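You operate a simulated robot arm through the tools that you are given. There is no shell and no other tool.

The job below is to be done with a simulated robot arm. You get a single attempt, and the scene is never put back.

JOB
Slide both corner guards under the blue strap, then tighten the strap on the low frames.
Fine: free the ratchet lock first and lock it again after. Where these are worked on the way, their far stop is far enough and under half their travel is too little: ratchet lock.
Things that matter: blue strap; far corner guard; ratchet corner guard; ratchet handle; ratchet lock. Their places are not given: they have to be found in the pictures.

It is judged by the outcome, as a careful person would: the job done as asked, and still so three seconds after it is handed in. It fails if anything else is knocked over, pushed out of place, dropped, spilled or broken.

ROBOT AND FRAMES
A 7-joint arm with a three-finger gripper, fixed in place. Base frame: the origin is on the floor under the middle of its stand, x ahead of it, y to its left, z up. Readings come in m, rad, newtons and seconds.
It reaches about 1.342 m from its shoulder. Its first joint turns from -2.897 to 2.897 rad. Payload 2.69 kg.
The TCP is the grasp point between the finger pads, 0.03 m short of the fingertips. In the tool frame z runs along the fingers and y along their closing line. The gripper opens to 0.128 m; its body begins 0.117 m behind the TCP.
Orientation is that of the tool frame in the base frame, as [roll, pitch, yaw] about the fixed x, y, z axes, in that order (R = Rz(yaw) Ry(pitch) Rx(roll)). With the fingers straight down and closing along the base's y, the tool's x points along the base's -x, its y along +y and its z along -z.

CONTROLS
- The arm moves only by the tool jog_arm. Its argument "rows" is a list that holds one entry, the list of rows, each a list of 7 numbers: the shift along the tool's x, y, z in units of 300 mm (1.0 is 300 mm), then the turn, a rotation vector about the tool's x, y, z in units of 180 degrees (1.0 is 180 degrees), then the opening, from 0 (shut) to 1 (fully open). In form: [[[tx, ty, tz, wx, wy, wz, grip], ...]]. A call has 1 to 20 rows; each row is the pose to reach, as a shift and turn from the pose commanded when the call began, along the tool's axes at that moment. A call with a number of a shift or a turn outside -1 to 1 is refused whole. Each row takes 0.2 s and may step no farther than 0.05 m and 0.15 rad from the row before; otherwise, or with a gripper value out of range, the whole call is refused. A pose out of reach is approached as far as the arm can. The call stops where the force on the tool passes 90 N (or 10 N more than at its start, if that is more) or the arm is blocked; 0.2 s more then pass. Each finger travels about 0.127 m/s and halts on what it meets, pressing with about 21 N; the grip force reading is that of the motor and also rises with nothing between the fingers. The clock runs only during rows and for 0.2 s after the last one: add rows that repeat a pose to give the fingers time. It gives the time, the measured TCP pose, the force on the tool (base axes), the opening and the grip force at its end, in the units of the frame above (readings bear some noise), with the torque about the TCP (base axes, N m) and any sound that the robot's microphone picked up.
- Cameras (640 x 400 px; columns grow to the right, rows downward): "scene" is fixed at [0.2206, -0.4989, 1.3872]; the picture's right is [0.88, -0.47, 0.00], its down [-0.23, -0.42, -0.88] and it looks along [0.42, 0.77, -0.48] (base axes); focal length 334 px, centre (320, 200). "wrist" rides on the gripper at [0.058, 0.054, -0.131] in the tool frame; the picture's right is [-0.68, 0.74, 0.00], its down [-0.62, -0.57, -0.55] and it looks along [-0.40, -0.37, 0.84] (tool axes); focal length 234 px, centre (320, 200).
- camera(camera): a new picture of that camera. No time passes.
- raise_lower(by): moves the trunk up (or, below 0, down) by that many m; the arm rides with it, the base frame stays. It gives what a move gives, with no picture.
- point_at(camera, pixels): for up to 12 pixels [column, row] of the newest picture of that camera ("zoom" is the newest enlarged one), the place [x, y, z] in the base frame of the surface seen there, good to about 0.003 m. No time passes.
- inspect(camera, box): a new picture of the part [left, top, right, bottom] of that camera's present view, enlarged. No time passes.
- close_job(): hands the job in; it is judged then, once.

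Leave the gripper open and the arm clear of the work at the hand-in unless told otherwise.

The tools are called after "Emit:" as a command line: name --argument value ..., lists and objects as JSON in quotes. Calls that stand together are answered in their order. jog_arm: Moves the arm, as the interface text tells. Its arguments: {"type":"object","properties":{"rows":{"type":"array","items":{"type":"array","items":{"type":"array","items":{"type":"number"}}}}},"required":["rows"]} The other tools are called the same way: raise_lower (by) moves the trunk up or down; camera (camera) takes a picture; point_at (camera, pixels) gives the place of the surface under pixels of a picture; inspect (camera, box) takes an enlarged picture of a part of a camera's view; close_job () hands the job in.

At the start:

```text
clock: 0.0
tool_pos: [0.7509, 0.2331, 1.1432]
orientation: [-3.141, 0.0, 3.141]
force: [-0.1, 0.2, -0.2]
wrist_torque: [0.01, 0.0, -0.03]
width: 0.1279
grasp_force: 0.0
trunk travel left (down, up): [-0.15, 0.2]
```

scene: 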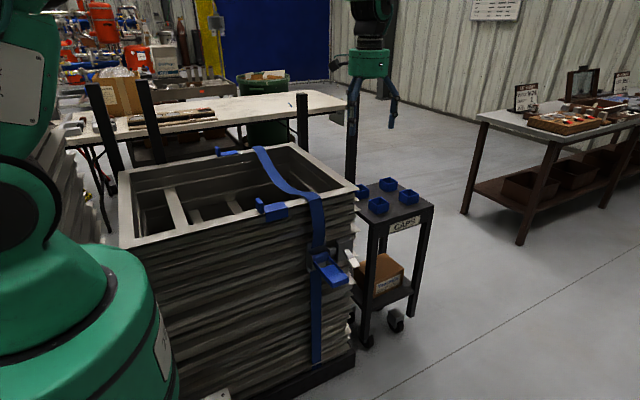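
wrist: 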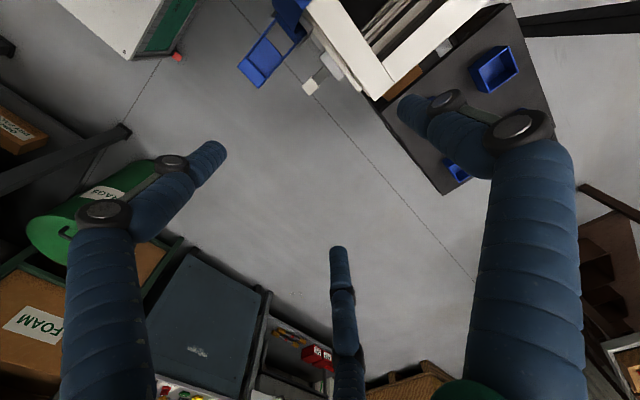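

I see a stack of frames with a blue strap over it, a blue guard near (272,208), another near (228,152), and a blue ratchet near (328,270). I'll enlarge these parts to look closely.

Emit:
inspect --camera "scene" --box '[200, 130, 440, 280]'

Emit:
inspect --camera "wrist" --box '[220, 0, 420, 125]'

```text
2.67 times, centred on (320, 205) of scene
```

zoom: 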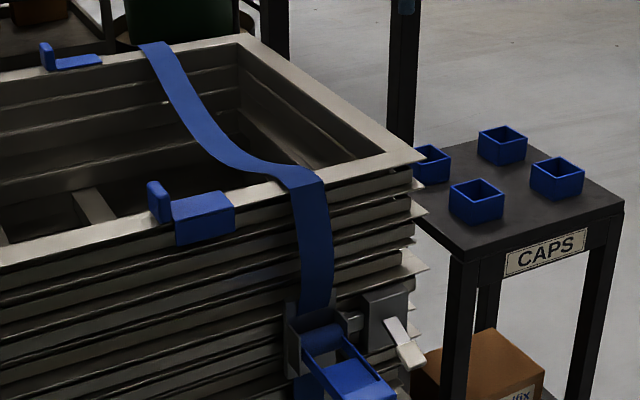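

```text
3.20 times, centred on (320, 62) of wrist
```

zoom: 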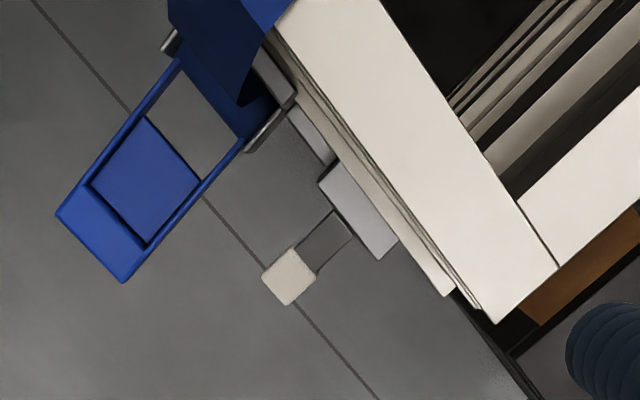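

The guards are L-shaped pieces with upright tabs resting on the front and back rims. The ratchet has a blue handle and there's a white-tipped lever beside it. Next I'll measure points on the guards, strap and rims from the scene view, and take a close look at the ratchet.

Emit:
inspect --camera "scene" --box '[280, 180, 376, 300]'

Emit:
point_at --camera "scene" --pixels '[[259, 203], [275, 206], [285, 206], [275, 216], [217, 150], [228, 153], [238, 152], [262, 150], [318, 200], [318, 230], [293, 145], [357, 190]]'

```text
3.33 times, centred on (328, 240) of scene
```

zoom: 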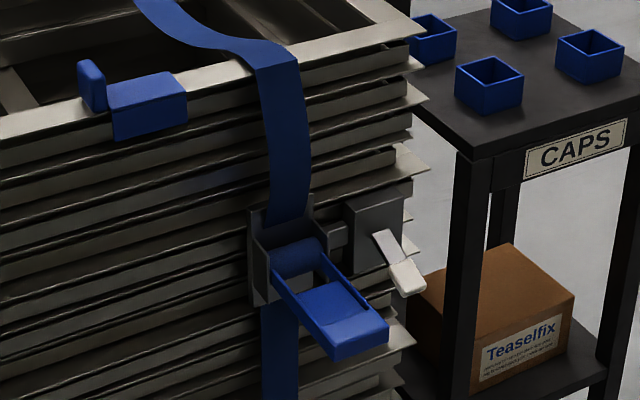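

```text
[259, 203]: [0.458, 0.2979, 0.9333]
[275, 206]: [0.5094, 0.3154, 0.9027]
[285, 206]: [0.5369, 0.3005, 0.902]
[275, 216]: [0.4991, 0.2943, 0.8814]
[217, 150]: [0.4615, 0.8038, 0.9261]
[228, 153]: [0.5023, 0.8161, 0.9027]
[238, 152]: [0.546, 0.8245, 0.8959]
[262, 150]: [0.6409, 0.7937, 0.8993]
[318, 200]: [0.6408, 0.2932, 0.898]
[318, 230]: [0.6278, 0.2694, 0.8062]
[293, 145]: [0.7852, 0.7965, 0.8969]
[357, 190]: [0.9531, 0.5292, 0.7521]
```

Front rim is about y≈0.3, z≈0.90, the strap at x≈0.64, and the guards at x≈0.50. Now I'll measure the ratchet parts in the newest zoom (ratchet handle around (340,310), lock lever at (395,260), its housing at (375,225)).

Emit:
point_at --camera "zoom" --pixels '[[385, 238], [395, 258], [405, 280], [420, 288], [375, 225], [330, 350], [384, 335], [335, 305], [280, 275], [300, 255], [262, 260], [340, 235]]'

Emit:
point_at --camera "wrist" --pixels '[[311, 86], [322, 74], [333, 65], [246, 74], [262, 82], [273, 50], [265, 60], [305, 10], [340, 50], [358, 82], [292, 14], [380, 90]]'

```text
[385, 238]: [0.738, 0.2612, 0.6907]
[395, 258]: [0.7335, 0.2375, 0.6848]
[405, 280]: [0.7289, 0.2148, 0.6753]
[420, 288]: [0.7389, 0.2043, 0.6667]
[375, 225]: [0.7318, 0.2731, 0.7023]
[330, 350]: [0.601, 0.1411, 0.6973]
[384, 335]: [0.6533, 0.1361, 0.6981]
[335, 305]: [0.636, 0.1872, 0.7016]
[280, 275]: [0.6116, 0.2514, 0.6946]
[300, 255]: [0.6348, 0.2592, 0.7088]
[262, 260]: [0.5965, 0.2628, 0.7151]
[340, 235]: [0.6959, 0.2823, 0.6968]
```

```text
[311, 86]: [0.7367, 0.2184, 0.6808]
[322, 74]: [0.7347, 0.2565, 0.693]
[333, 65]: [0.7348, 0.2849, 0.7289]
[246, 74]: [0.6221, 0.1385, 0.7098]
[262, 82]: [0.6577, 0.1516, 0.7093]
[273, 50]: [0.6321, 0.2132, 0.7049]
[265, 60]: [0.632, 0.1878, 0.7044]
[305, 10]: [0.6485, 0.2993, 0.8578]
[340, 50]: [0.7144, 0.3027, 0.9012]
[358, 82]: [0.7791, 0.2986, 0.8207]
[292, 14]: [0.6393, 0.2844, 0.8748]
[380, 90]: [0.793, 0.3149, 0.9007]
```

The ratchet is on the front (−y) face: handle sticks out horizontally from (0.63, 0.26, 0.70) to y≈0.135, and the lock lever goes from (0.735, 0.27, 0.69) to its white tip (0.735, 0.21, 0.675). I'll zoom harder on the lock and on the two guards.

Emit:
inspect --camera "scene" --box '[312, 225, 376, 285]'

Emit:
inspect --camera "scene" --box '[245, 185, 309, 225]'

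Emit:
inspect --camera "scene" --box '[205, 135, 285, 185]'

```text
6.67 times, centred on (344, 255) of scene
```

zoom: 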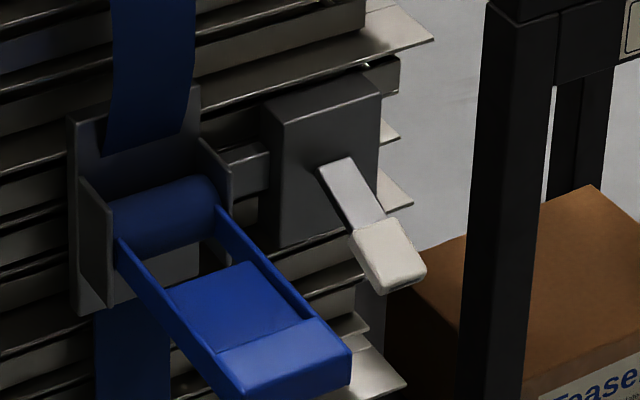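

```text
10.00 times, centred on (277, 205) of scene
```

zoom: 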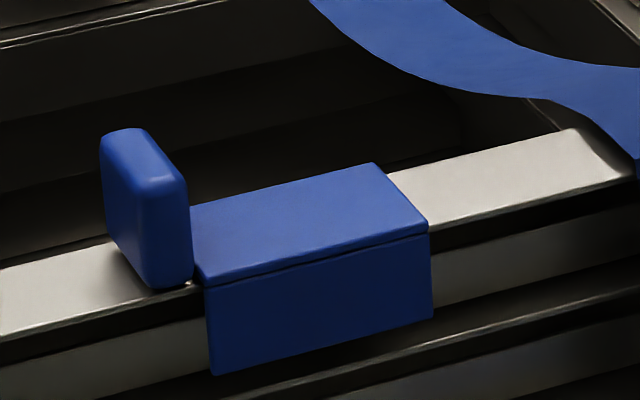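

```text
8.00 times, centred on (245, 160) of scene
```

zoom: 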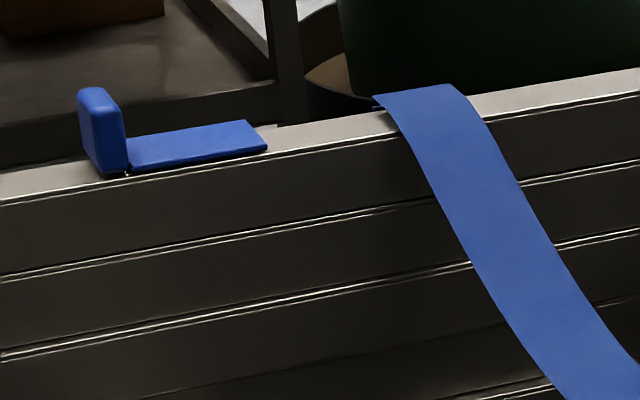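

I see each guard has an upright block (tab) on its −x end. I'll measure the far guard in this newest zoom.

Emit:
point_at --camera "zoom" --pixels '[[95, 92], [90, 130], [118, 135], [112, 172], [133, 165], [150, 150], [245, 125], [265, 147], [385, 105], [450, 88], [475, 100], [400, 125]]'

Emit:
inspect --camera "scene" --box '[245, 185, 341, 245]'

```text
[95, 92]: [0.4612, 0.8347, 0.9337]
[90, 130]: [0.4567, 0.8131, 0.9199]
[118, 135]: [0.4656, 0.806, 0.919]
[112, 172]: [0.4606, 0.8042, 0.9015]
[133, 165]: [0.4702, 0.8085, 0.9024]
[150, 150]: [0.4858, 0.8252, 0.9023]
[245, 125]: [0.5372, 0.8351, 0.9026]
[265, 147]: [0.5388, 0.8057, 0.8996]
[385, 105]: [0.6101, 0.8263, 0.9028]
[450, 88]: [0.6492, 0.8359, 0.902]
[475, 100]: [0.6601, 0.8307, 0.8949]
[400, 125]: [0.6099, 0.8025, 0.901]
```

```text
6.67 times, centred on (293, 215) of scene
```

zoom: 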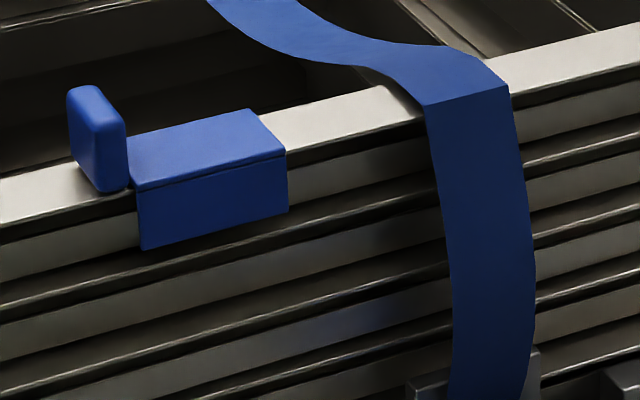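

Far guard: tab x≈0.455–0.467, y≈0.805–0.835, top z≈0.934; plate x 0.47–0.54. Strap x≈0.61–0.66. Now I'll measure the near (ratchet-side) guard in the new zoom.

Emit:
point_at --camera "zoom" --pixels '[[88, 92], [108, 100], [84, 130], [118, 140], [110, 190], [132, 165], [140, 190], [245, 112], [282, 152], [285, 208], [145, 246], [430, 104]]'

Emit:
point_at --camera "scene" --pixels '[[317, 196], [310, 201], [322, 198], [280, 180], [270, 170], [300, 190], [360, 210], [130, 245], [120, 180], [300, 145], [355, 190], [340, 185]]'

```text
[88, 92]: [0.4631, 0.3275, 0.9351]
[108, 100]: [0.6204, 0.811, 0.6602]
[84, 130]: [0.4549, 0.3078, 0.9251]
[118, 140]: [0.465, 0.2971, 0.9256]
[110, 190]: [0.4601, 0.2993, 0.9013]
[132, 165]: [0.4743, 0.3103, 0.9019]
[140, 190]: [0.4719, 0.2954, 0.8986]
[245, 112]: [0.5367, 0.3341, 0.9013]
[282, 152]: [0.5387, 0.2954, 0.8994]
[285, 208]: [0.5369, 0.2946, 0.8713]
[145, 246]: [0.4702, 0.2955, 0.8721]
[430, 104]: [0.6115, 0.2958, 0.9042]
```

```text
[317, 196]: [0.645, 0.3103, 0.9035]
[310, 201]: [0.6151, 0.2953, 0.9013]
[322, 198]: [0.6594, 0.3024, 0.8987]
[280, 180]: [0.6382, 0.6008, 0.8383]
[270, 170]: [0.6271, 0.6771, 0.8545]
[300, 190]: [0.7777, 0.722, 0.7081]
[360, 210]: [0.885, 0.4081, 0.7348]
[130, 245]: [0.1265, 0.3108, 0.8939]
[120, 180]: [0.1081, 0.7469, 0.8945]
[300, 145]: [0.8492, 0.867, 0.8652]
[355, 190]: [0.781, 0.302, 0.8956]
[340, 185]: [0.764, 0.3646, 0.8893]
```

Both guards have tabs on the −x end at x≈0.46 and need to go about +0.13 m in x to be centred beneath the strap (x≈0.636). Before working, I want to know the closed finger geometry, so I'll close the gripper in free air.

Emit:
jog_arm --rows '[[[0, 0, 0, 0, 0, 0, 0], [0, 0, 0, 0, 0, 0, 0], [0, 0, 0, 0, 0, 0, 0], [0, 0, 0, 0, 0, 0, 0], [0, 0, 0, 0, 0, 0, 0]]]'

Emit:
camera --camera "wrist"

Emit:
inspect --camera "scene" --box '[310, 0, 430, 160]'

```text
clock: 1.2
tool_pos: [0.7511, 0.2329, 1.1421]
orientation: [3.141, -0.001, 3.141]
force: [0.6, 0.9, 0.4]
wrist_torque: [-0.02, 0.01, 0.02]
width: 0.0023
grasp_force: 21.1
trunk travel left (down, up): [-0.15, 0.2]
```

```text
taken
```

wrist: 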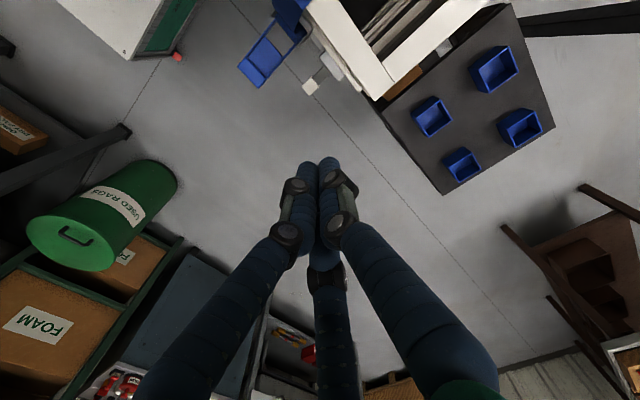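

```text
2.50 times, centred on (370, 80) of scene
```

zoom: 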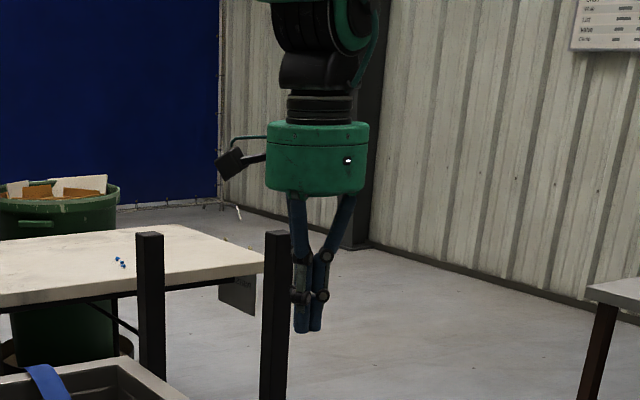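

The closed fingers form a compact bundle—a good poker. I'll measure fingertip points on the wrist picture at (308,165), (326,165) etc. to find the bundle size.

Emit:
point_at --camera "wrist" --pixels '[[308, 163], [327, 160], [301, 175], [336, 170], [313, 240], [326, 265], [303, 200], [333, 195]]'

Emit:
point_at --camera "zoom" --pixels '[[297, 331], [316, 331], [302, 320], [315, 320], [325, 292], [297, 296]]'

```text
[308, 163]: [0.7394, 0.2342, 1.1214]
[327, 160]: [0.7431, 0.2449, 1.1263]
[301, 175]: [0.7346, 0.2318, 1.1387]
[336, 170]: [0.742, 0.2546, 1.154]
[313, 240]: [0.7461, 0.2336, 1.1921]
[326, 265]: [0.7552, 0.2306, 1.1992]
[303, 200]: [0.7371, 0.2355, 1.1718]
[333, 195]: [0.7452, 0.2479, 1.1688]
```

```text
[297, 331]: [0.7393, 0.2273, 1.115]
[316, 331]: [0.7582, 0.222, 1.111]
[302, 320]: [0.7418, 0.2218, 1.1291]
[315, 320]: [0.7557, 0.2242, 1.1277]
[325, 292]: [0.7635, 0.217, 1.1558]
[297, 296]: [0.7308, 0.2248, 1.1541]
```

The closed bundle is only about ±0.014 m around the TCP axis. I want a closer look at the lock and ratchet from the −y side, so I'll move to around (0.73, 0.0, 1.0) in open air, tilting the fingers to point horizontally toward +y.

Emit:
jog_arm --rows '[[[0.0056, -0.0648, 0.0397, -0.04167, 0, 0, 0], [0.0112, -0.1296, 0.0794, -0.08333, 0, 0, 0], [0.0168, -0.1944, 0.1191, -0.125, 0, 0, 0], [0.0224, -0.2592, 0.1588, -0.16667, 0, 0, 0], [0.028, -0.324, 0.1985, -0.20833, 0, 0, 0], [0.0336, -0.3888, 0.2382, -0.25, 0, 0, 0], [0.0392, -0.4536, 0.2779, -0.29167, 0, 0, 0], [0.0448, -0.5184, 0.3176, -0.33333, 0, 0, 0], [0.0504, -0.5832, 0.3573, -0.375, 0, 0, 0], [0.056, -0.648, 0.397, -0.41667, 0, 0, 0], [0.0616, -0.7128, 0.4367, -0.45833, 0, 0, 0], [0.0672, -0.7776, 0.4764, -0.5, 0, 0, 0], [0.0672, -0.7776, 0.4764, -0.5, 0, 0, 0]]]'

Emit:
camera --camera "wrist"

Emit:
camera --camera "scene"

```text
clock: 4.0
tool_pos: [0.731, -0.0021, 0.9998]
orientation: [1.569, 0.001, 3.14]
force: [0.6, -0.1, -0.6]
wrist_torque: [0.04, 0.0, 0.04]
width: 0.0023
grasp_force: 21.3
trunk travel left (down, up): [-0.15, 0.2]
```

```text
taken
```

wrist: 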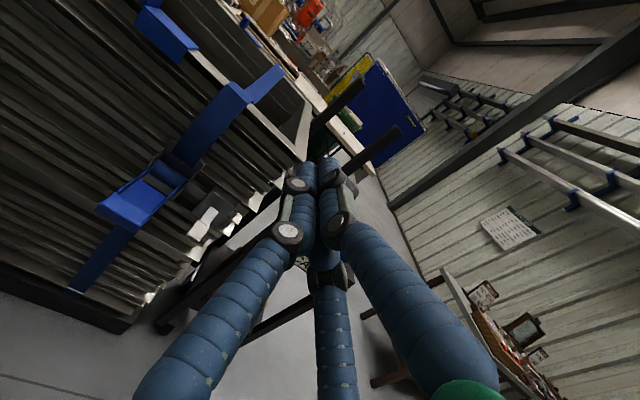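

```text
taken
```

scene: 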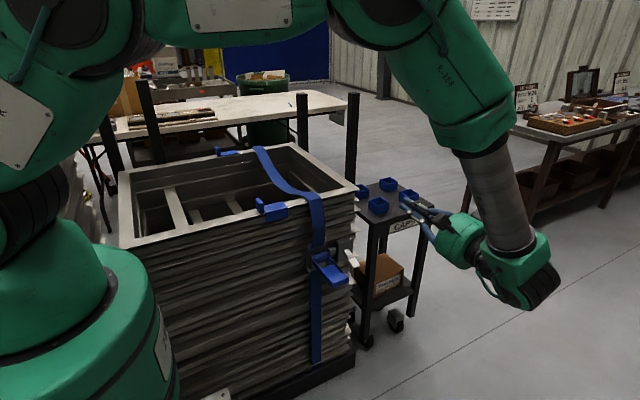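

The arm took the pose, fingers horizontal toward +y. The ratchet and lock show in the wrist picture around (150,190) and (205,225). I'll zoom in on them.

Emit:
inspect --camera "wrist" --box '[80, 130, 272, 250]'

```text
3.33 times, centred on (176, 190) of wrist
```

zoom: 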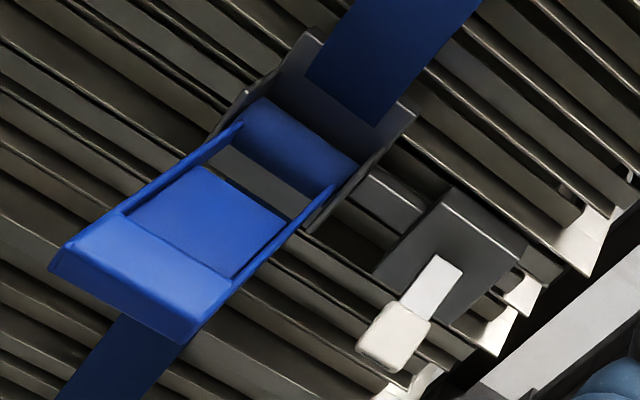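

I see the lock lever leaves the housing face and slopes outward and down to the white tip. I'll measure points on lever, housing, handle in this zoom.

Emit:
point_at --camera "zoom" --pixels '[[436, 260], [452, 270], [420, 290], [395, 320], [375, 345], [395, 365], [425, 325], [450, 225], [480, 270], [400, 260], [505, 250], [450, 190]]'

Emit:
point_at --camera "wrist" --pixels '[[112, 205], [140, 218], [100, 206], [130, 228], [152, 192], [158, 172], [175, 168], [182, 160]]'

```text
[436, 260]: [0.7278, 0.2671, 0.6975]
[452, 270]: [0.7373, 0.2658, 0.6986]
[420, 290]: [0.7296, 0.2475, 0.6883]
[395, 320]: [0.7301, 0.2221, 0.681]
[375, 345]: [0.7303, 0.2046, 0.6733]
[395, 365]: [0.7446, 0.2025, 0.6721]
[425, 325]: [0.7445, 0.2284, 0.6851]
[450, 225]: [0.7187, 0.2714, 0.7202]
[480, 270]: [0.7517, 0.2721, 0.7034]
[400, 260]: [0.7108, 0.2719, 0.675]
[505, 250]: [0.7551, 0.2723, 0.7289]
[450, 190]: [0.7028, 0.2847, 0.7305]
```

```text
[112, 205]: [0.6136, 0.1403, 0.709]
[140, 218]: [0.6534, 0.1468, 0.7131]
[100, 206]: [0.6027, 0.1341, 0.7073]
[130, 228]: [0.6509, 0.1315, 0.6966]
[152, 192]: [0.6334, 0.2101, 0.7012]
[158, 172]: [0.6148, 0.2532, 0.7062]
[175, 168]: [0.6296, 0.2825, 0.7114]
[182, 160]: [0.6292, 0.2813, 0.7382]
```

The lever pivots at the housing face (0.733, 0.272, 0.70) and slopes ~20° down to its tip (0.737, 0.20, 0.672): it looks like an up/down toggle. I'll lower the closed fingers to beneath the tip's level, staying out at y≈0 for now.

Emit:
jog_arm --rows '[[[-0.02, -0.12, 0, 0, 0, 0, 0], [-0.02, -0.24, 0, 0, 0, 0, 0], [-0.02, -0.36, 0, 0, 0, 0, 0], [-0.02, -0.48, 0, 0, 0, 0, 0], [-0.02, -0.6, 0, 0, 0, 0, 0], [-0.02, -0.72, 0, 0, 0, 0, 0], [-0.02, -0.84, 0, 0, 0, 0, 0], [-0.02, -0.96, 0, 0, 0, 0, 0], [-0.02, -0.96, 0, 0, 0, 0, 0]]]'

Emit:
camera --camera "wrist"

Emit:
camera --camera "scene"

```text
clock: 6.0
tool_pos: [0.7356, 0.0002, 0.7093]
orientation: [1.572, 0.001, -3.141]
force: [-0.6, -0.6, 0.1]
wrist_torque: [0.02, -0.03, 0.01]
width: 0.0025
grasp_force: 21.3
trunk travel left (down, up): [-0.15, 0.2]
```

```text
taken
```

wrist: 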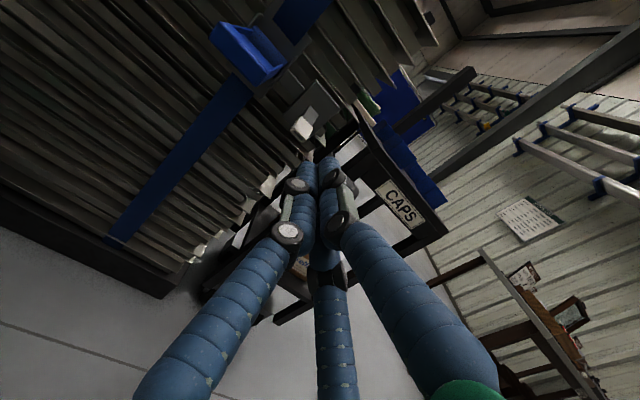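

```text
taken
```

scene: 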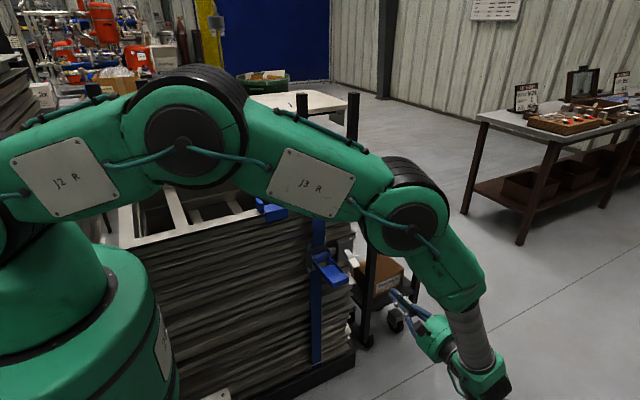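

Now the fingers are level with the lock. I'll zoom on the lock (around (305,120) in the wrist view) for its exact shape from here.

Emit:
inspect --camera "wrist" --box '[200, 20, 392, 170]'

```text
2.67 times, centred on (296, 95) of wrist
```

zoom: 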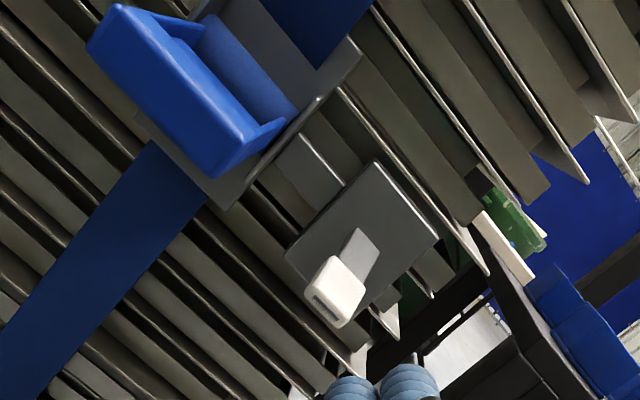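

Emit:
point_at --camera "zoom" --pixels '[[360, 235], [375, 165], [436, 238], [290, 252], [370, 305], [325, 300], [345, 280], [340, 322], [320, 270], [360, 295], [345, 260], [362, 255]]'

```text
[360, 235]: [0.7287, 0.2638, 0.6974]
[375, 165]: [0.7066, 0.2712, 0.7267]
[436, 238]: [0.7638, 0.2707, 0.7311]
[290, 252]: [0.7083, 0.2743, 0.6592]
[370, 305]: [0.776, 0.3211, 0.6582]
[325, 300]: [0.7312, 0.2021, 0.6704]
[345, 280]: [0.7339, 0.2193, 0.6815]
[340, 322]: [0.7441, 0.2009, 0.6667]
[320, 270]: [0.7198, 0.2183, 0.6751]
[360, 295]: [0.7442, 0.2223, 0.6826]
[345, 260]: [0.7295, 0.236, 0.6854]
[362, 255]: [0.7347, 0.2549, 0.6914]
```

Housing spans x 0.706–0.766, z 0.66–0.732, and the white tip's centre is x≈0.735, y≈0.2–0.23. I'll go down to z≈0.625, then forward so fingertips lie under the lever tip (tips at y≈0.22), without touching yet.

Emit:
jog_arm --rows '[[[0, -0.1, 0, 0, 0, 0, 0], [0, -0.2, 0, 0, 0, 0, 0], [0, -0.28, 0, 0, 0, 0, 0], [0, -0.28, 0.1, 0, 0, 0, 0], [0, -0.28, 0.2, 0, 0, 0, 0], [0, -0.28, 0.3, 0, 0, 0, 0], [0, -0.28, 0.4, 0, 0, 0, 0], [0, -0.28, 0.5, 0, 0, 0, 0], [0, -0.28, 0.58, 0, 0, 0, 0], [0, -0.28, 0.633, 0, 0, 0, 0], [0, -0.28, 0.633, 0, 0, 0, 0]]]'

Emit:
camera --camera "wrist"

Emit:
inspect --camera "scene" --box '[300, 220, 396, 280]'

```text
clock: 8.4
tool_pos: [0.7368, 0.1907, 0.6281]
orientation: [1.571, 0.001, 3.141]
force: [-0.5, 0.2, -0.1]
wrist_torque: [0.01, 0.02, 0.02]
width: 0.0022
grasp_force: 20.9
trunk travel left (down, up): [-0.15, 0.2]
```

```text
taken
```

wrist: 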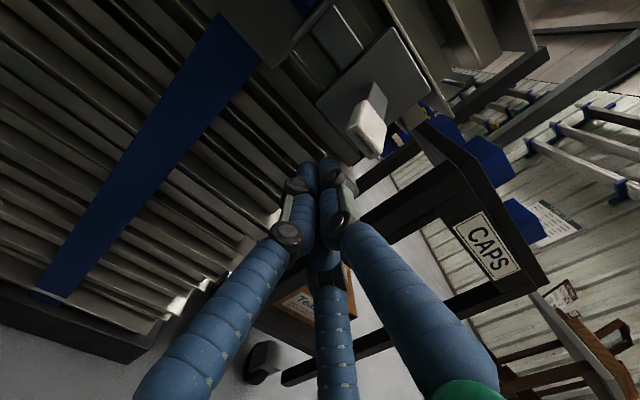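

```text
6.67 times, centred on (348, 250) of scene
```

zoom: 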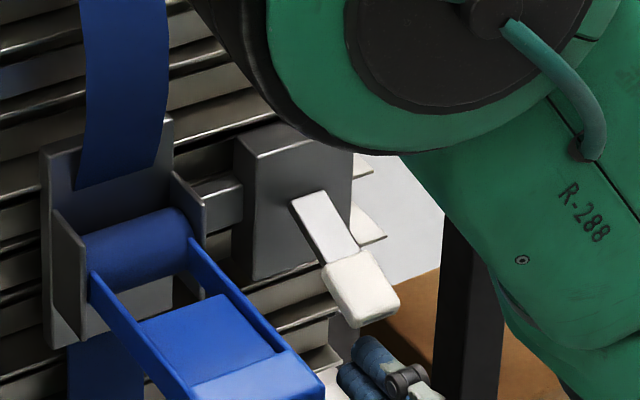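

The fingertips are right under the white tip. I'll raise slowly by about 0.04 m and watch the force and listen.

Emit:
jog_arm --rows '[[[0, 0.027, 0, 0, 0, 0, 0], [0, 0.054, 0, 0, 0, 0, 0], [0, 0.081, 0, 0, 0, 0, 0], [0, 0.108, 0, 0, 0, 0, 0], [0, 0.133, 0, 0, 0, 0, 0]]]'

Emit:
inspect --camera "scene" --box '[300, 220, 396, 280]'

```text
clock: 9.6
tool_pos: [0.7387, 0.191, 0.6685]
orientation: [1.57, -0.002, 3.14]
force: [0.3, 0.2, -0.7]
wrist_torque: [0.01, 0.0, -0.02]
width: 0.0021
grasp_force: 21.4
trunk travel left (down, up): [-0.15, 0.2]
```

```text
6.67 times, centred on (348, 250) of scene
```

zoom: 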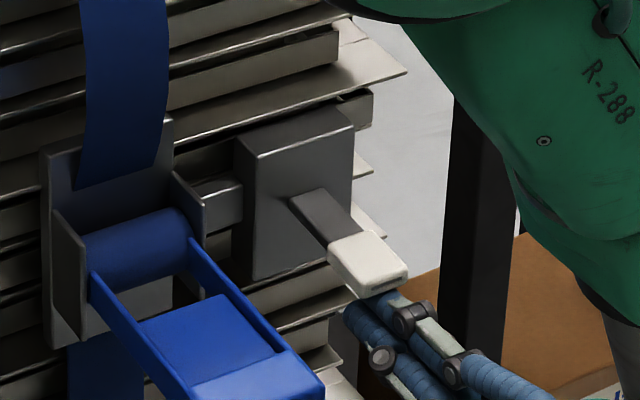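

The lever is lifting with the fingers, little force. I continue upward another ~0.045 m in small steps.

Emit:
jog_arm --rows '[[[0, 0.027, 0, 0, 0, 0, 0], [0, 0.054, 0, 0, 0, 0, 0], [0, 0.081, 0, 0, 0, 0, 0], [0, 0.108, 0, 0, 0, 0, 0], [0, 0.133, 0, 0, 0, 0, 0], [0, 0.15, 0, 0, 0, 0, 0]]]'

Emit:
inspect --camera "scene" --box '[300, 220, 396, 280]'

```text
clock: 10.9
tool_pos: [0.7336, 0.1863, 0.6963]
orientation: [1.582, -0.016, 3.137]
force: [-3.1, -19.5, -30.6]
wrist_torque: [-0.43, -0.16, -0.31]
width: 0.0019
grasp_force: 21.0
trunk travel left (down, up): [-0.15, 0.2]
stopped in row 6: the force on the tool passed its limit at 98 N (the readings are from after the stop); the commanded pose is now the measured one
```

```text
6.67 times, centred on (348, 250) of scene
```

zoom: 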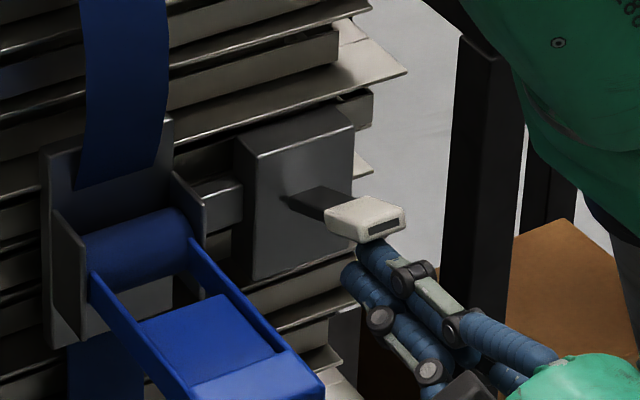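

The lever has swung from ~20° down to ~20° up and the force rose sharply: that's its far stop. I'll back off downward and check that it stays.

Emit:
jog_arm --rows '[[[0, -0.05, 0, 0, 0, 0, 0], [0, -0.1, 0, 0, 0, 0, 0], [0, -0.17, -0.05, 0, 0, 0, 0], [0, -0.23, -0.15, 0, 0, 0, 0], [0, -0.23, -0.3, 0, 0, 0, 0], [0, -0.23, -0.45, 0, 0, 0, 0], [0, -0.23, -0.45, 0, 0, 0, 0]]]'

Emit:
inspect --camera "scene" --box '[300, 220, 396, 280]'

Emit:
camera --camera "wrist"

```text
clock: 12.5
tool_pos: [0.7326, 0.0529, 0.6326]
orientation: [1.581, -0.009, 3.137]
force: [-0.4, -0.8, 0.6]
wrist_torque: [0.0, 0.0, 0.01]
width: 0.0025
grasp_force: 21.1
trunk travel left (down, up): [-0.15, 0.2]
```

```text
6.67 times, centred on (348, 250) of scene
```

zoom: 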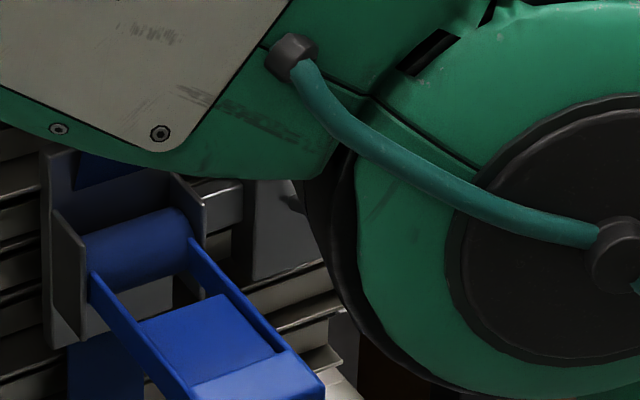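

```text
taken
```

wrist: 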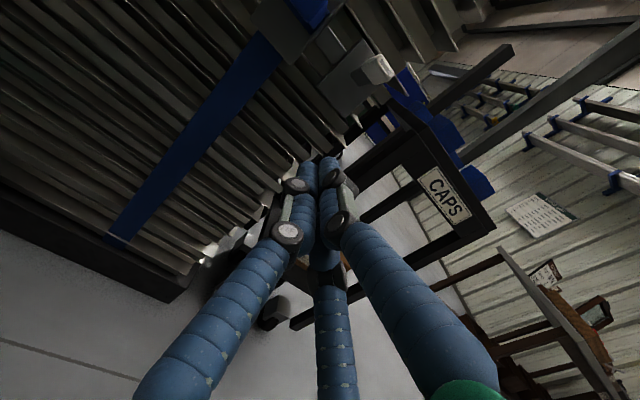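

Emit:
inspect --camera "wrist" --box '[280, 20, 440, 120]'

Emit:
point_at --camera "wrist" --pixels '[[375, 65], [380, 75], [368, 60], [383, 66], [355, 80], [372, 60]]'

```text
4.00 times, centred on (360, 70) of wrist
```

zoom: 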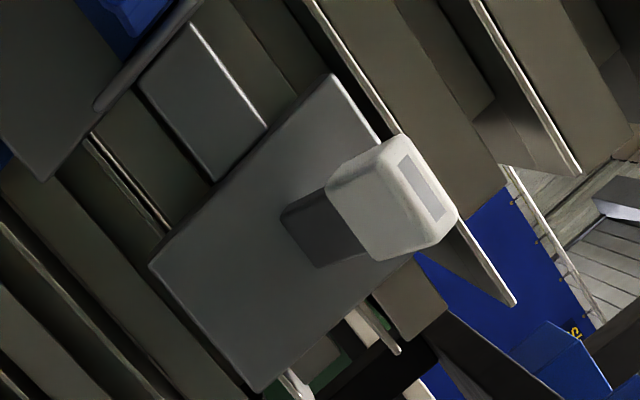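

```text
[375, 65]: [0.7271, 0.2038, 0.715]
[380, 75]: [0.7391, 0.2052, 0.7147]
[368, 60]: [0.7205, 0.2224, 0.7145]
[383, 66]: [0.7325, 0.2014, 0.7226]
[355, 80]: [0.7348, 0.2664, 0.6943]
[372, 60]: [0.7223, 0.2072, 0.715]
```

The lever stays up: tip now at (0.735, 0.203, ~0.72). The lock is freed. Next, the guards. I rise straight up in front of the stack.

Emit:
jog_arm --rows '[[[0, 0.14, -0.02, 0, 0, 0, 0], [0, 0.28, -0.04, 0, 0, 0, 0], [0, 0.42, -0.06, 0, 0, 0, 0], [0, 0.56, -0.06, 0, 0, 0, 0], [0, 0.7, -0.06, 0, 0, 0, 0], [0, 0.84, -0.06, 0, 0, 0, 0], [0, 0.98, -0.06, 0, 0, 0, 0]]]'

```text
clock: 14.1
tool_pos: [0.735, 0.0374, 0.927]
orientation: [1.579, -0.011, 3.138]
force: [-0.1, 0.1, -1.0]
wrist_torque: [0.09, 0.01, 0.02]
width: 0.0025
grasp_force: 21.1
trunk travel left (down, up): [-0.15, 0.2]
```

Now at z≈0.93 in front of the stack. I rotate the fingers back to straight down while moving up and left to about (0.445, 0.14, 1.13).

Emit:
jog_arm --rows '[[[0.0744, 0.0513, 0.0256, 0.0382, 0, 0, 0], [0.1488, 0.1026, 0.0512, 0.0764, 0, 0, 0], [0.2232, 0.1539, 0.0768, 0.1146, 0, 0, 0], [0.2976, 0.2052, 0.1024, 0.1529, 0, 0, 0], [0.372, 0.2565, 0.128, 0.1911, 0, 0, 0], [0.4464, 0.3078, 0.1536, 0.2293, 0, 0, 0], [0.5208, 0.3591, 0.1792, 0.2675, 0, 0, 0], [0.5952, 0.4104, 0.2048, 0.3057, 0, 0, 0], [0.6696, 0.4617, 0.2304, 0.3439, 0, 0, 0], [0.744, 0.513, 0.256, 0.3822, 0, 0, 0], [0.8184, 0.5643, 0.2816, 0.4204, 0, 0, 0], [0.8928, 0.6156, 0.3072, 0.4586, 0, 0, 0], [0.9672, 0.6669, 0.3328, 0.4968, 0, 0, 0], [0.9672, 0.6669, 0.3328, 0.4968, 0, 0, 0]]]'

Emit:
camera --camera "scene"

Emit:
camera --camera "wrist"

```text
clock: 17.1
tool_pos: [0.4465, 0.1388, 1.1309]
orientation: [-3.139, -0.009, 3.137]
force: [-0.5, -0.7, -0.1]
wrist_torque: [-0.04, -0.05, 0.01]
width: 0.0025
grasp_force: 21.2
trunk travel left (down, up): [-0.15, 0.2]
```

```text
taken
```

scene: 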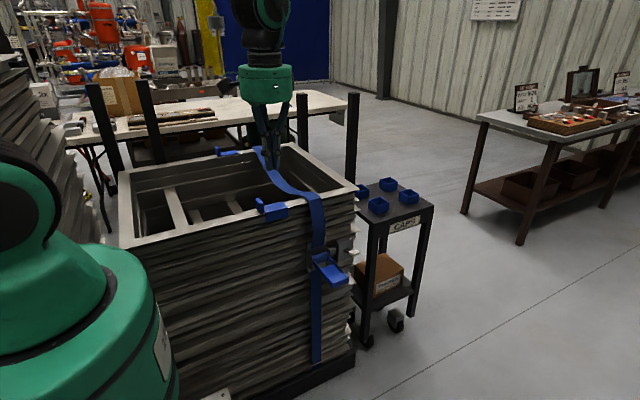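

```text
taken
```

wrist: 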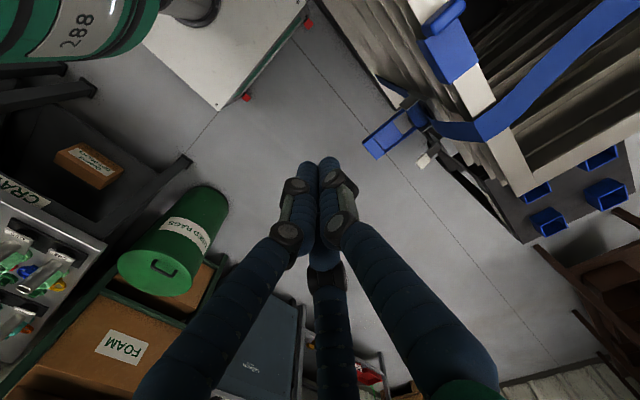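

The scene looks undisturbed. I now move above a spot behind the near guard's tab (x≈0.415, y≈0.318), then descend to z≈0.945 so the tips are ~0.013 above the rim.

Emit:
jog_arm --rows '[[[0.025, 0.12, 0.06, 0, 0, 0, 0], [0.05, 0.24, 0.12, 0, 0, 0, 0], [0.075, 0.36, 0.18, 0, 0, 0, 0], [0.1, 0.48, 0.24, 0, 0, 0, 0], [0.105, 0.597, 0.3, 0, 0, 0, 0], [0.105, 0.597, 0.4, 0, 0, 0, 0], [0.105, 0.597, 0.5, 0, 0, 0, 0], [0.105, 0.597, 0.58, 0, 0, 0, 0], [0.105, 0.597, 0.61, 0, 0, 0, 0], [0.105, 0.597, 0.61, 0, 0, 0, 0]]]'

Emit:
inspect --camera "scene" --box '[215, 160, 343, 240]'

Emit:
camera --camera "wrist"

```text
clock: 19.3
tool_pos: [0.4146, 0.3202, 0.9469]
orientation: [3.141, -0.009, 3.137]
force: [-0.8, 0.3, 0.0]
wrist_torque: [-0.02, 0.0, 0.01]
width: 0.0023
grasp_force: 21.3
trunk travel left (down, up): [-0.15, 0.2]
```

```text
5.00 times, centred on (279, 200) of scene
```

zoom: 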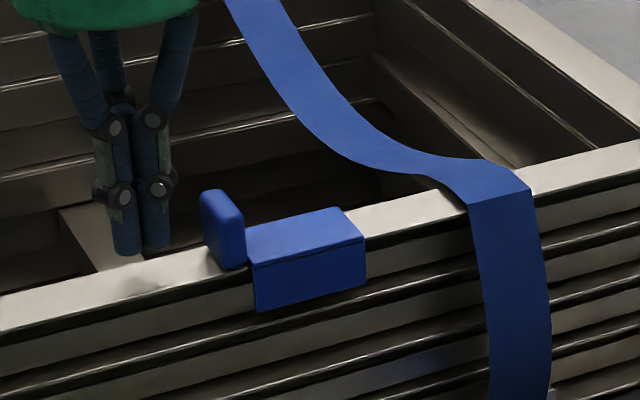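

```text
taken
```

wrist: 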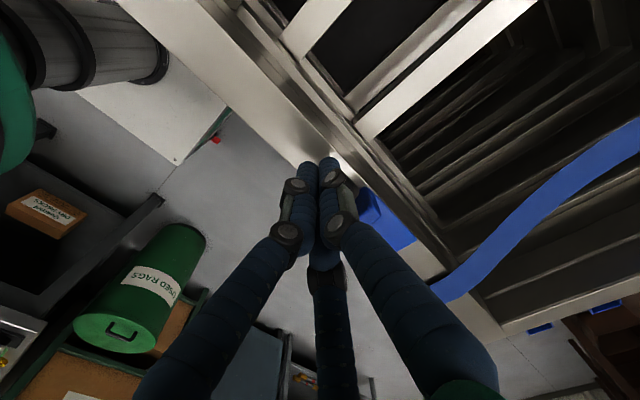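

The tips are above the rim behind the tab. I lower 6 mm more and push +x in small steps (first 6 cm) and see that the guard slides without tipping.

Emit:
jog_arm --rows '[[[0, -0.005, 0.02, 0, 0, 0, 0], [-0.04, -0.005, 0.02, 0, 0, 0, 0], [-0.08, -0.005, 0.02, 0, 0, 0, 0], [-0.11, -0.005, 0.02, 0, 0, 0, 0], [-0.14, -0.005, 0.02, 0, 0, 0, 0], [-0.17, -0.005, 0.02, 0, 0, 0, 0], [-0.2, -0.005, 0.02, 0, 0, 0, 0]]]'

Emit:
inspect --camera "scene" --box '[215, 160, 343, 240]'

```text
clock: 20.9
tool_pos: [0.4756, 0.3178, 0.9396]
orientation: [3.141, -0.008, 3.138]
force: [0.3, 0.2, 0.1]
wrist_torque: [0.02, -0.03, -0.02]
width: 0.0024
grasp_force: 21.5
trunk travel left (down, up): [-0.15, 0.2]
```

```text
5.00 times, centred on (279, 200) of scene
```

zoom: 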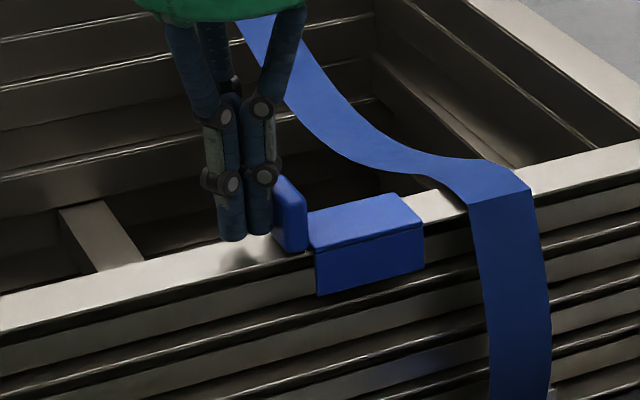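

The guard slides nicely and flat. I measure where it now is: plate corners at zoom (423,230), (316,252), tab at (295,215).

Emit:
point_at --camera "zoom" --pixels '[[420, 232], [420, 270], [318, 256], [320, 290], [300, 225], [285, 195], [400, 200], [468, 208], [530, 192], [475, 260], [545, 250]]'

```text
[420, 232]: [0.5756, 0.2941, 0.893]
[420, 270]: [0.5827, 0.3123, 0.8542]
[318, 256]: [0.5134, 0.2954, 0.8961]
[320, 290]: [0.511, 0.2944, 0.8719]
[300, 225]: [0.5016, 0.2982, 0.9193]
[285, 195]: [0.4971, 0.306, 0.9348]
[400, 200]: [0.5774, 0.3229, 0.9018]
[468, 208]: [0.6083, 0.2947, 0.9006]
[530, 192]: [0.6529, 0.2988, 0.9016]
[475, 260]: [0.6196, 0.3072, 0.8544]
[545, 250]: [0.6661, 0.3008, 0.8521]
```

Plate now spans x≈0.510–0.579; strap spans 0.607–0.66. I need ~0.09 m more to centre it. I push on in small steps.

Emit:
jog_arm --rows '[[[-0.033, 0, 0, 0, 0, 0, 0], [-0.067, 0, 0, 0, 0, 0, 0], [-0.1, 0, 0, 0, 0, 0, 0], [-0.133, 0, 0, 0, 0, 0, 0], [-0.167, 0, 0, 0, 0, 0, 0], [-0.2, 0, 0, 0, 0, 0, 0]]]'

Emit:
inspect --camera "scene" --box '[215, 160, 343, 240]'

```text
clock: 22.3
tool_pos: [0.5356, 0.3179, 0.9393]
orientation: [3.141, -0.01, 3.136]
force: [-0.5, -0.2, 0.4]
wrist_torque: [-0.01, -0.02, -0.01]
width: 0.0025
grasp_force: 21.3
trunk travel left (down, up): [-0.15, 0.2]
```

```text
5.00 times, centred on (279, 200) of scene
```

zoom: 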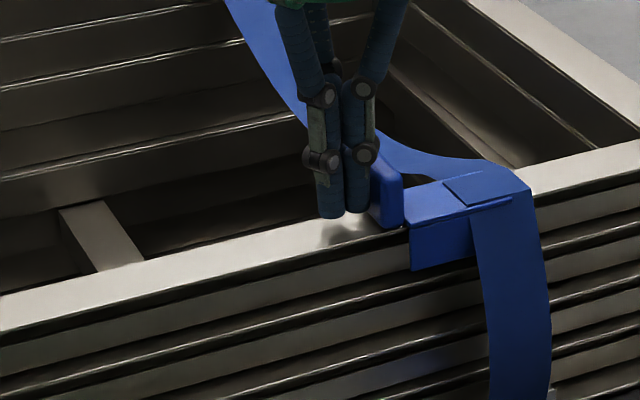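

The guard's leading edge is entering beneath the strap with no resistance. I push the final ~0.03 m.

Emit:
jog_arm --rows '[[[-0.033, 0, 0, 0, 0, 0, 0], [-0.067, 0, 0, 0, 0, 0, 0], [-0.1, 0, 0, 0, 0, 0, 0]]]'

Emit:
inspect --camera "scene" --box '[247, 160, 375, 240]'

```text
clock: 23.1
tool_pos: [0.5635, 0.3185, 0.9383]
orientation: [-3.139, -0.012, 3.137]
force: [-21.8, 6.9, 4.2]
wrist_torque: [0.0, 0.0, 0.03]
width: 0.002
grasp_force: 21.2
trunk travel left (down, up): [-0.15, 0.2]
```

```text
5.00 times, centred on (311, 200) of scene
```

zoom: 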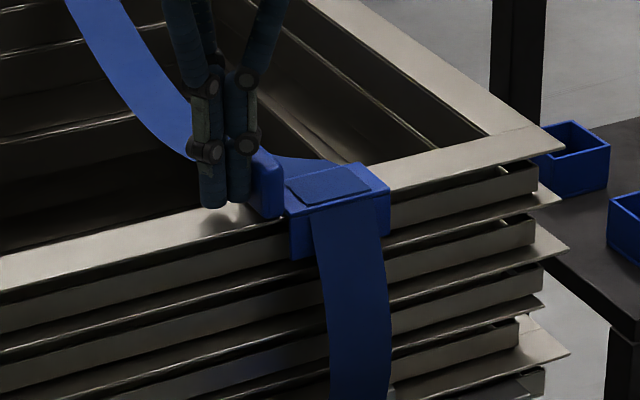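

A force of −22 N appeared: the guard seems to have met the end of its travel. I'll measure guard and strap.

Emit:
point_at --camera "zoom" --pixels '[[293, 215], [295, 250], [388, 225], [387, 198], [348, 165], [287, 185], [372, 190], [290, 182], [302, 206], [315, 235], [385, 230], [265, 180]]'

```text
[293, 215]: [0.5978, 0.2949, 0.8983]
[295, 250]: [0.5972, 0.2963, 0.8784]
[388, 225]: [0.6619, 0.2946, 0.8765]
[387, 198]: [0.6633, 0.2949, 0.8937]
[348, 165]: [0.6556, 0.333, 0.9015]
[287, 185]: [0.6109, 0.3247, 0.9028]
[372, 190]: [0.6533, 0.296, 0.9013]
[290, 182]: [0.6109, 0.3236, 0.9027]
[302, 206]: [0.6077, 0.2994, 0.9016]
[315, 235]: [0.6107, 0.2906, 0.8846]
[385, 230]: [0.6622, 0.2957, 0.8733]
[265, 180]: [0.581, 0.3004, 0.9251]
```

The plate now spans x≈0.595–0.664 with the strap (0.609–0.655) fully over it. I retreat −x, rise, and go over behind the far guard's tab.

Emit:
jog_arm --rows '[[[0.05, 0, 0, 0, 0, 0, 0], [0.12, 0, -0.02, 0, 0, 0, 0], [0.15, 0, -0.15, 0, 0, 0, 0], [0.2, 0, -0.3, 0, 0, 0, 0], [0.27, 0.1, -0.4, 0, 0, 0, 0], [0.34, 0.2, -0.45, 0, 0, 0, 0], [0.4, 0.33, -0.45, 0, 0, 0, 0], [0.45, 0.46, -0.45, 0, 0, 0, 0], [0.49, 0.59, -0.45, 0, 0, 0, 0], [0.49, 0.72, -0.45, 0, 0, 0, 0], [0.49, 0.85, -0.45, 0, 0, 0, 0], [0.49, 0.98, -0.45, 0, 0, 0, 0], [0.49, 0.98, -0.45, 0, 0, 0, 0]]]'

Emit:
camera --camera "scene"

Emit:
camera --camera "wrist"

```text
clock: 25.9
tool_pos: [0.4189, 0.615, 1.0728]
orientation: [-3.14, -0.009, 3.136]
force: [0.0, 1.3, 0.5]
wrist_torque: [-0.03, -0.04, -0.01]
width: 0.0023
grasp_force: 20.9
trunk travel left (down, up): [-0.15, 0.2]
```

```text
taken
```

scene: 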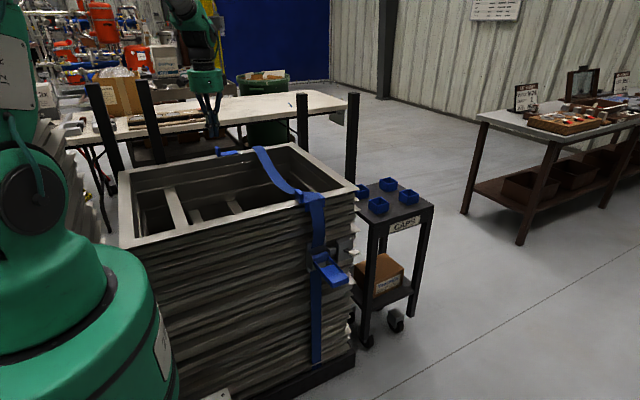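

```text
taken
```

wrist: 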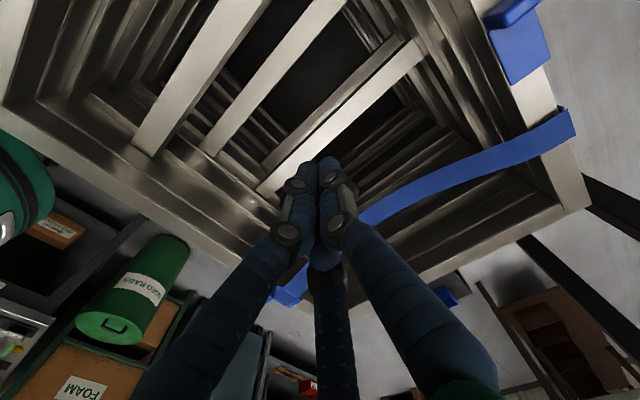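

The near guard stays under the strap. The far guard is visible in the wrist picture near (515,40). I measure it from here.

Emit:
point_at --camera "wrist" --pixels '[[500, 10], [515, 12], [530, 5], [495, 40], [510, 80], [545, 60], [520, 50], [530, 20], [530, 90], [570, 120], [480, 5]]'

Emit:
inspect --camera "wrist" --box '[440, 0, 600, 100]'

```text
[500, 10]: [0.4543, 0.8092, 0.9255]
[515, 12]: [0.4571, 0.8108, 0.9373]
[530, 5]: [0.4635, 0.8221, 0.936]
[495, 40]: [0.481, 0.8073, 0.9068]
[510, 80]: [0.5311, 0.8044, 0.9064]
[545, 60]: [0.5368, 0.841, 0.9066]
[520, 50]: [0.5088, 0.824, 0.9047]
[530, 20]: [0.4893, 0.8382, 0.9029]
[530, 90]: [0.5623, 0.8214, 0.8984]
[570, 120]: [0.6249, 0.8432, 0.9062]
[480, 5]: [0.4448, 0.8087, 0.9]
```

```text
4.00 times, centred on (520, 50) of wrist
```

zoom: 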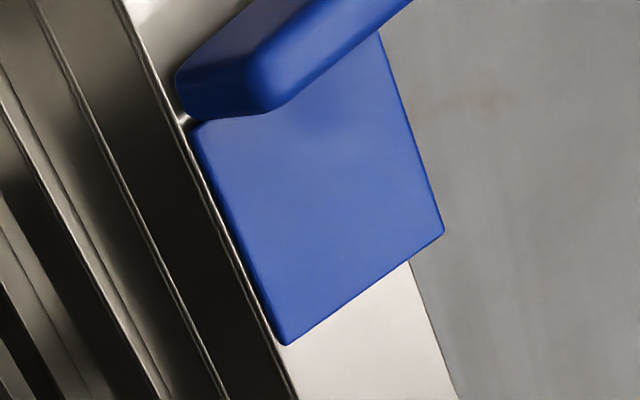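

The far tab spans y≈0.807–0.84. I move to y≈0.824 staying high, then descend to z≈0.94.

Emit:
jog_arm --rows '[[[0.005, 0.14, 0, 0, 0, 0, 0], [0.01, 0.28, 0, 0, 0, 0, 0], [0.013, 0.42, 0, 0, 0, 0, 0], [0.013, 0.56, 0, 0, 0, 0, 0], [0.013, 0.697, 0, 0, 0, 0, 0], [0.013, 0.697, 0.12, 0, 0, 0, 0], [0.013, 0.697, 0.24, 0, 0, 0, 0], [0.013, 0.697, 0.34, 0, 0, 0, 0], [0.013, 0.697, 0.41, 0, 0, 0, 0], [0.013, 0.697, 0.441, 0, 0, 0, 0], [0.013, 0.697, 0.441, 0, 0, 0, 0]]]'

Emit:
inspect --camera "scene" --box '[180, 120, 308, 200]'

Emit:
camera --camera "wrist"

```text
clock: 28.3
tool_pos: [0.4175, 0.8227, 0.9424]
orientation: [3.141, -0.008, 3.136]
force: [-0.6, 0.0, -0.2]
wrist_torque: [-0.01, 0.01, 0.0]
width: 0.0023
grasp_force: 21.3
trunk travel left (down, up): [-0.15, 0.2]
```

```text
5.00 times, centred on (244, 160) of scene
```

zoom: 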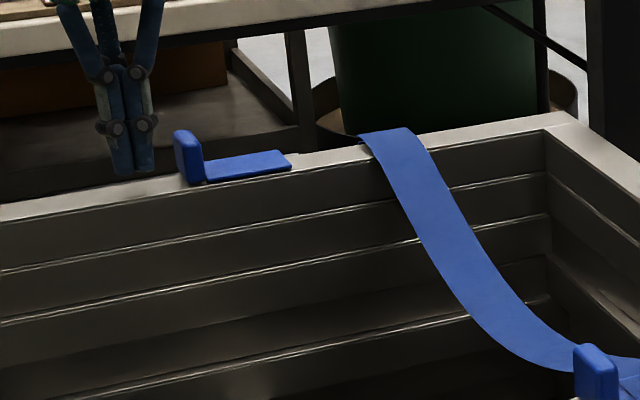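

```text
taken
```

wrist: 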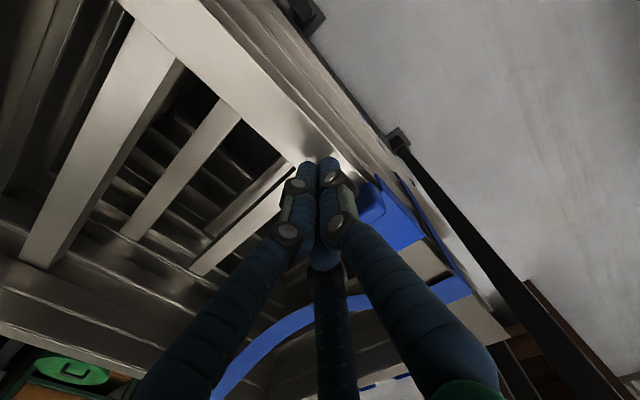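

Behind the far tab. I push +x in small steps, first 0.11 m.

Emit:
jog_arm --rows '[[[-0.04, 0, 0.008, 0, 0, 0, 0], [-0.08, 0, 0.008, 0, 0, 0, 0], [-0.115, 0, 0.008, 0, 0, 0, 0], [-0.15, 0, 0.008, 0, 0, 0, 0], [-0.185, 0, 0.008, 0, 0, 0, 0], [-0.22, 0, 0.008, 0, 0, 0, 0], [-0.255, 0, 0.008, 0, 0, 0, 0], [-0.29, 0, 0.008, 0, 0, 0, 0], [-0.325, 0, 0.008, 0, 0, 0, 0], [-0.36, 0, 0.008, 0, 0, 0, 0]]]'

Emit:
inspect --camera "scene" --box '[190, 120, 318, 200]'

```text
clock: 30.5
tool_pos: [0.5261, 0.8194, 0.9394]
orientation: [3.141, -0.009, 3.138]
force: [-0.3, 0.6, -0.4]
wrist_torque: [0.0, -0.03, 0.02]
width: 0.0024
grasp_force: 20.8
trunk travel left (down, up): [-0.15, 0.2]
```

```text
5.00 times, centred on (254, 160) of scene
```

zoom: 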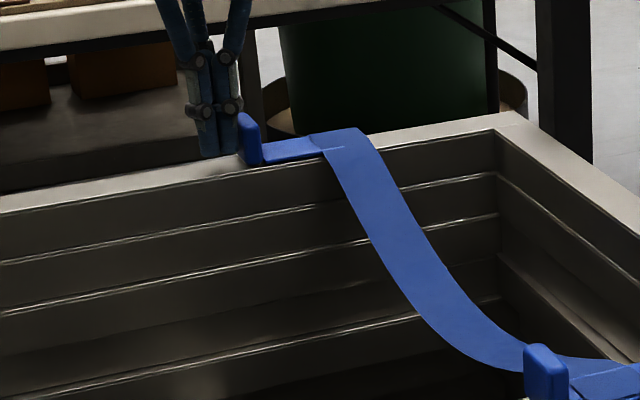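

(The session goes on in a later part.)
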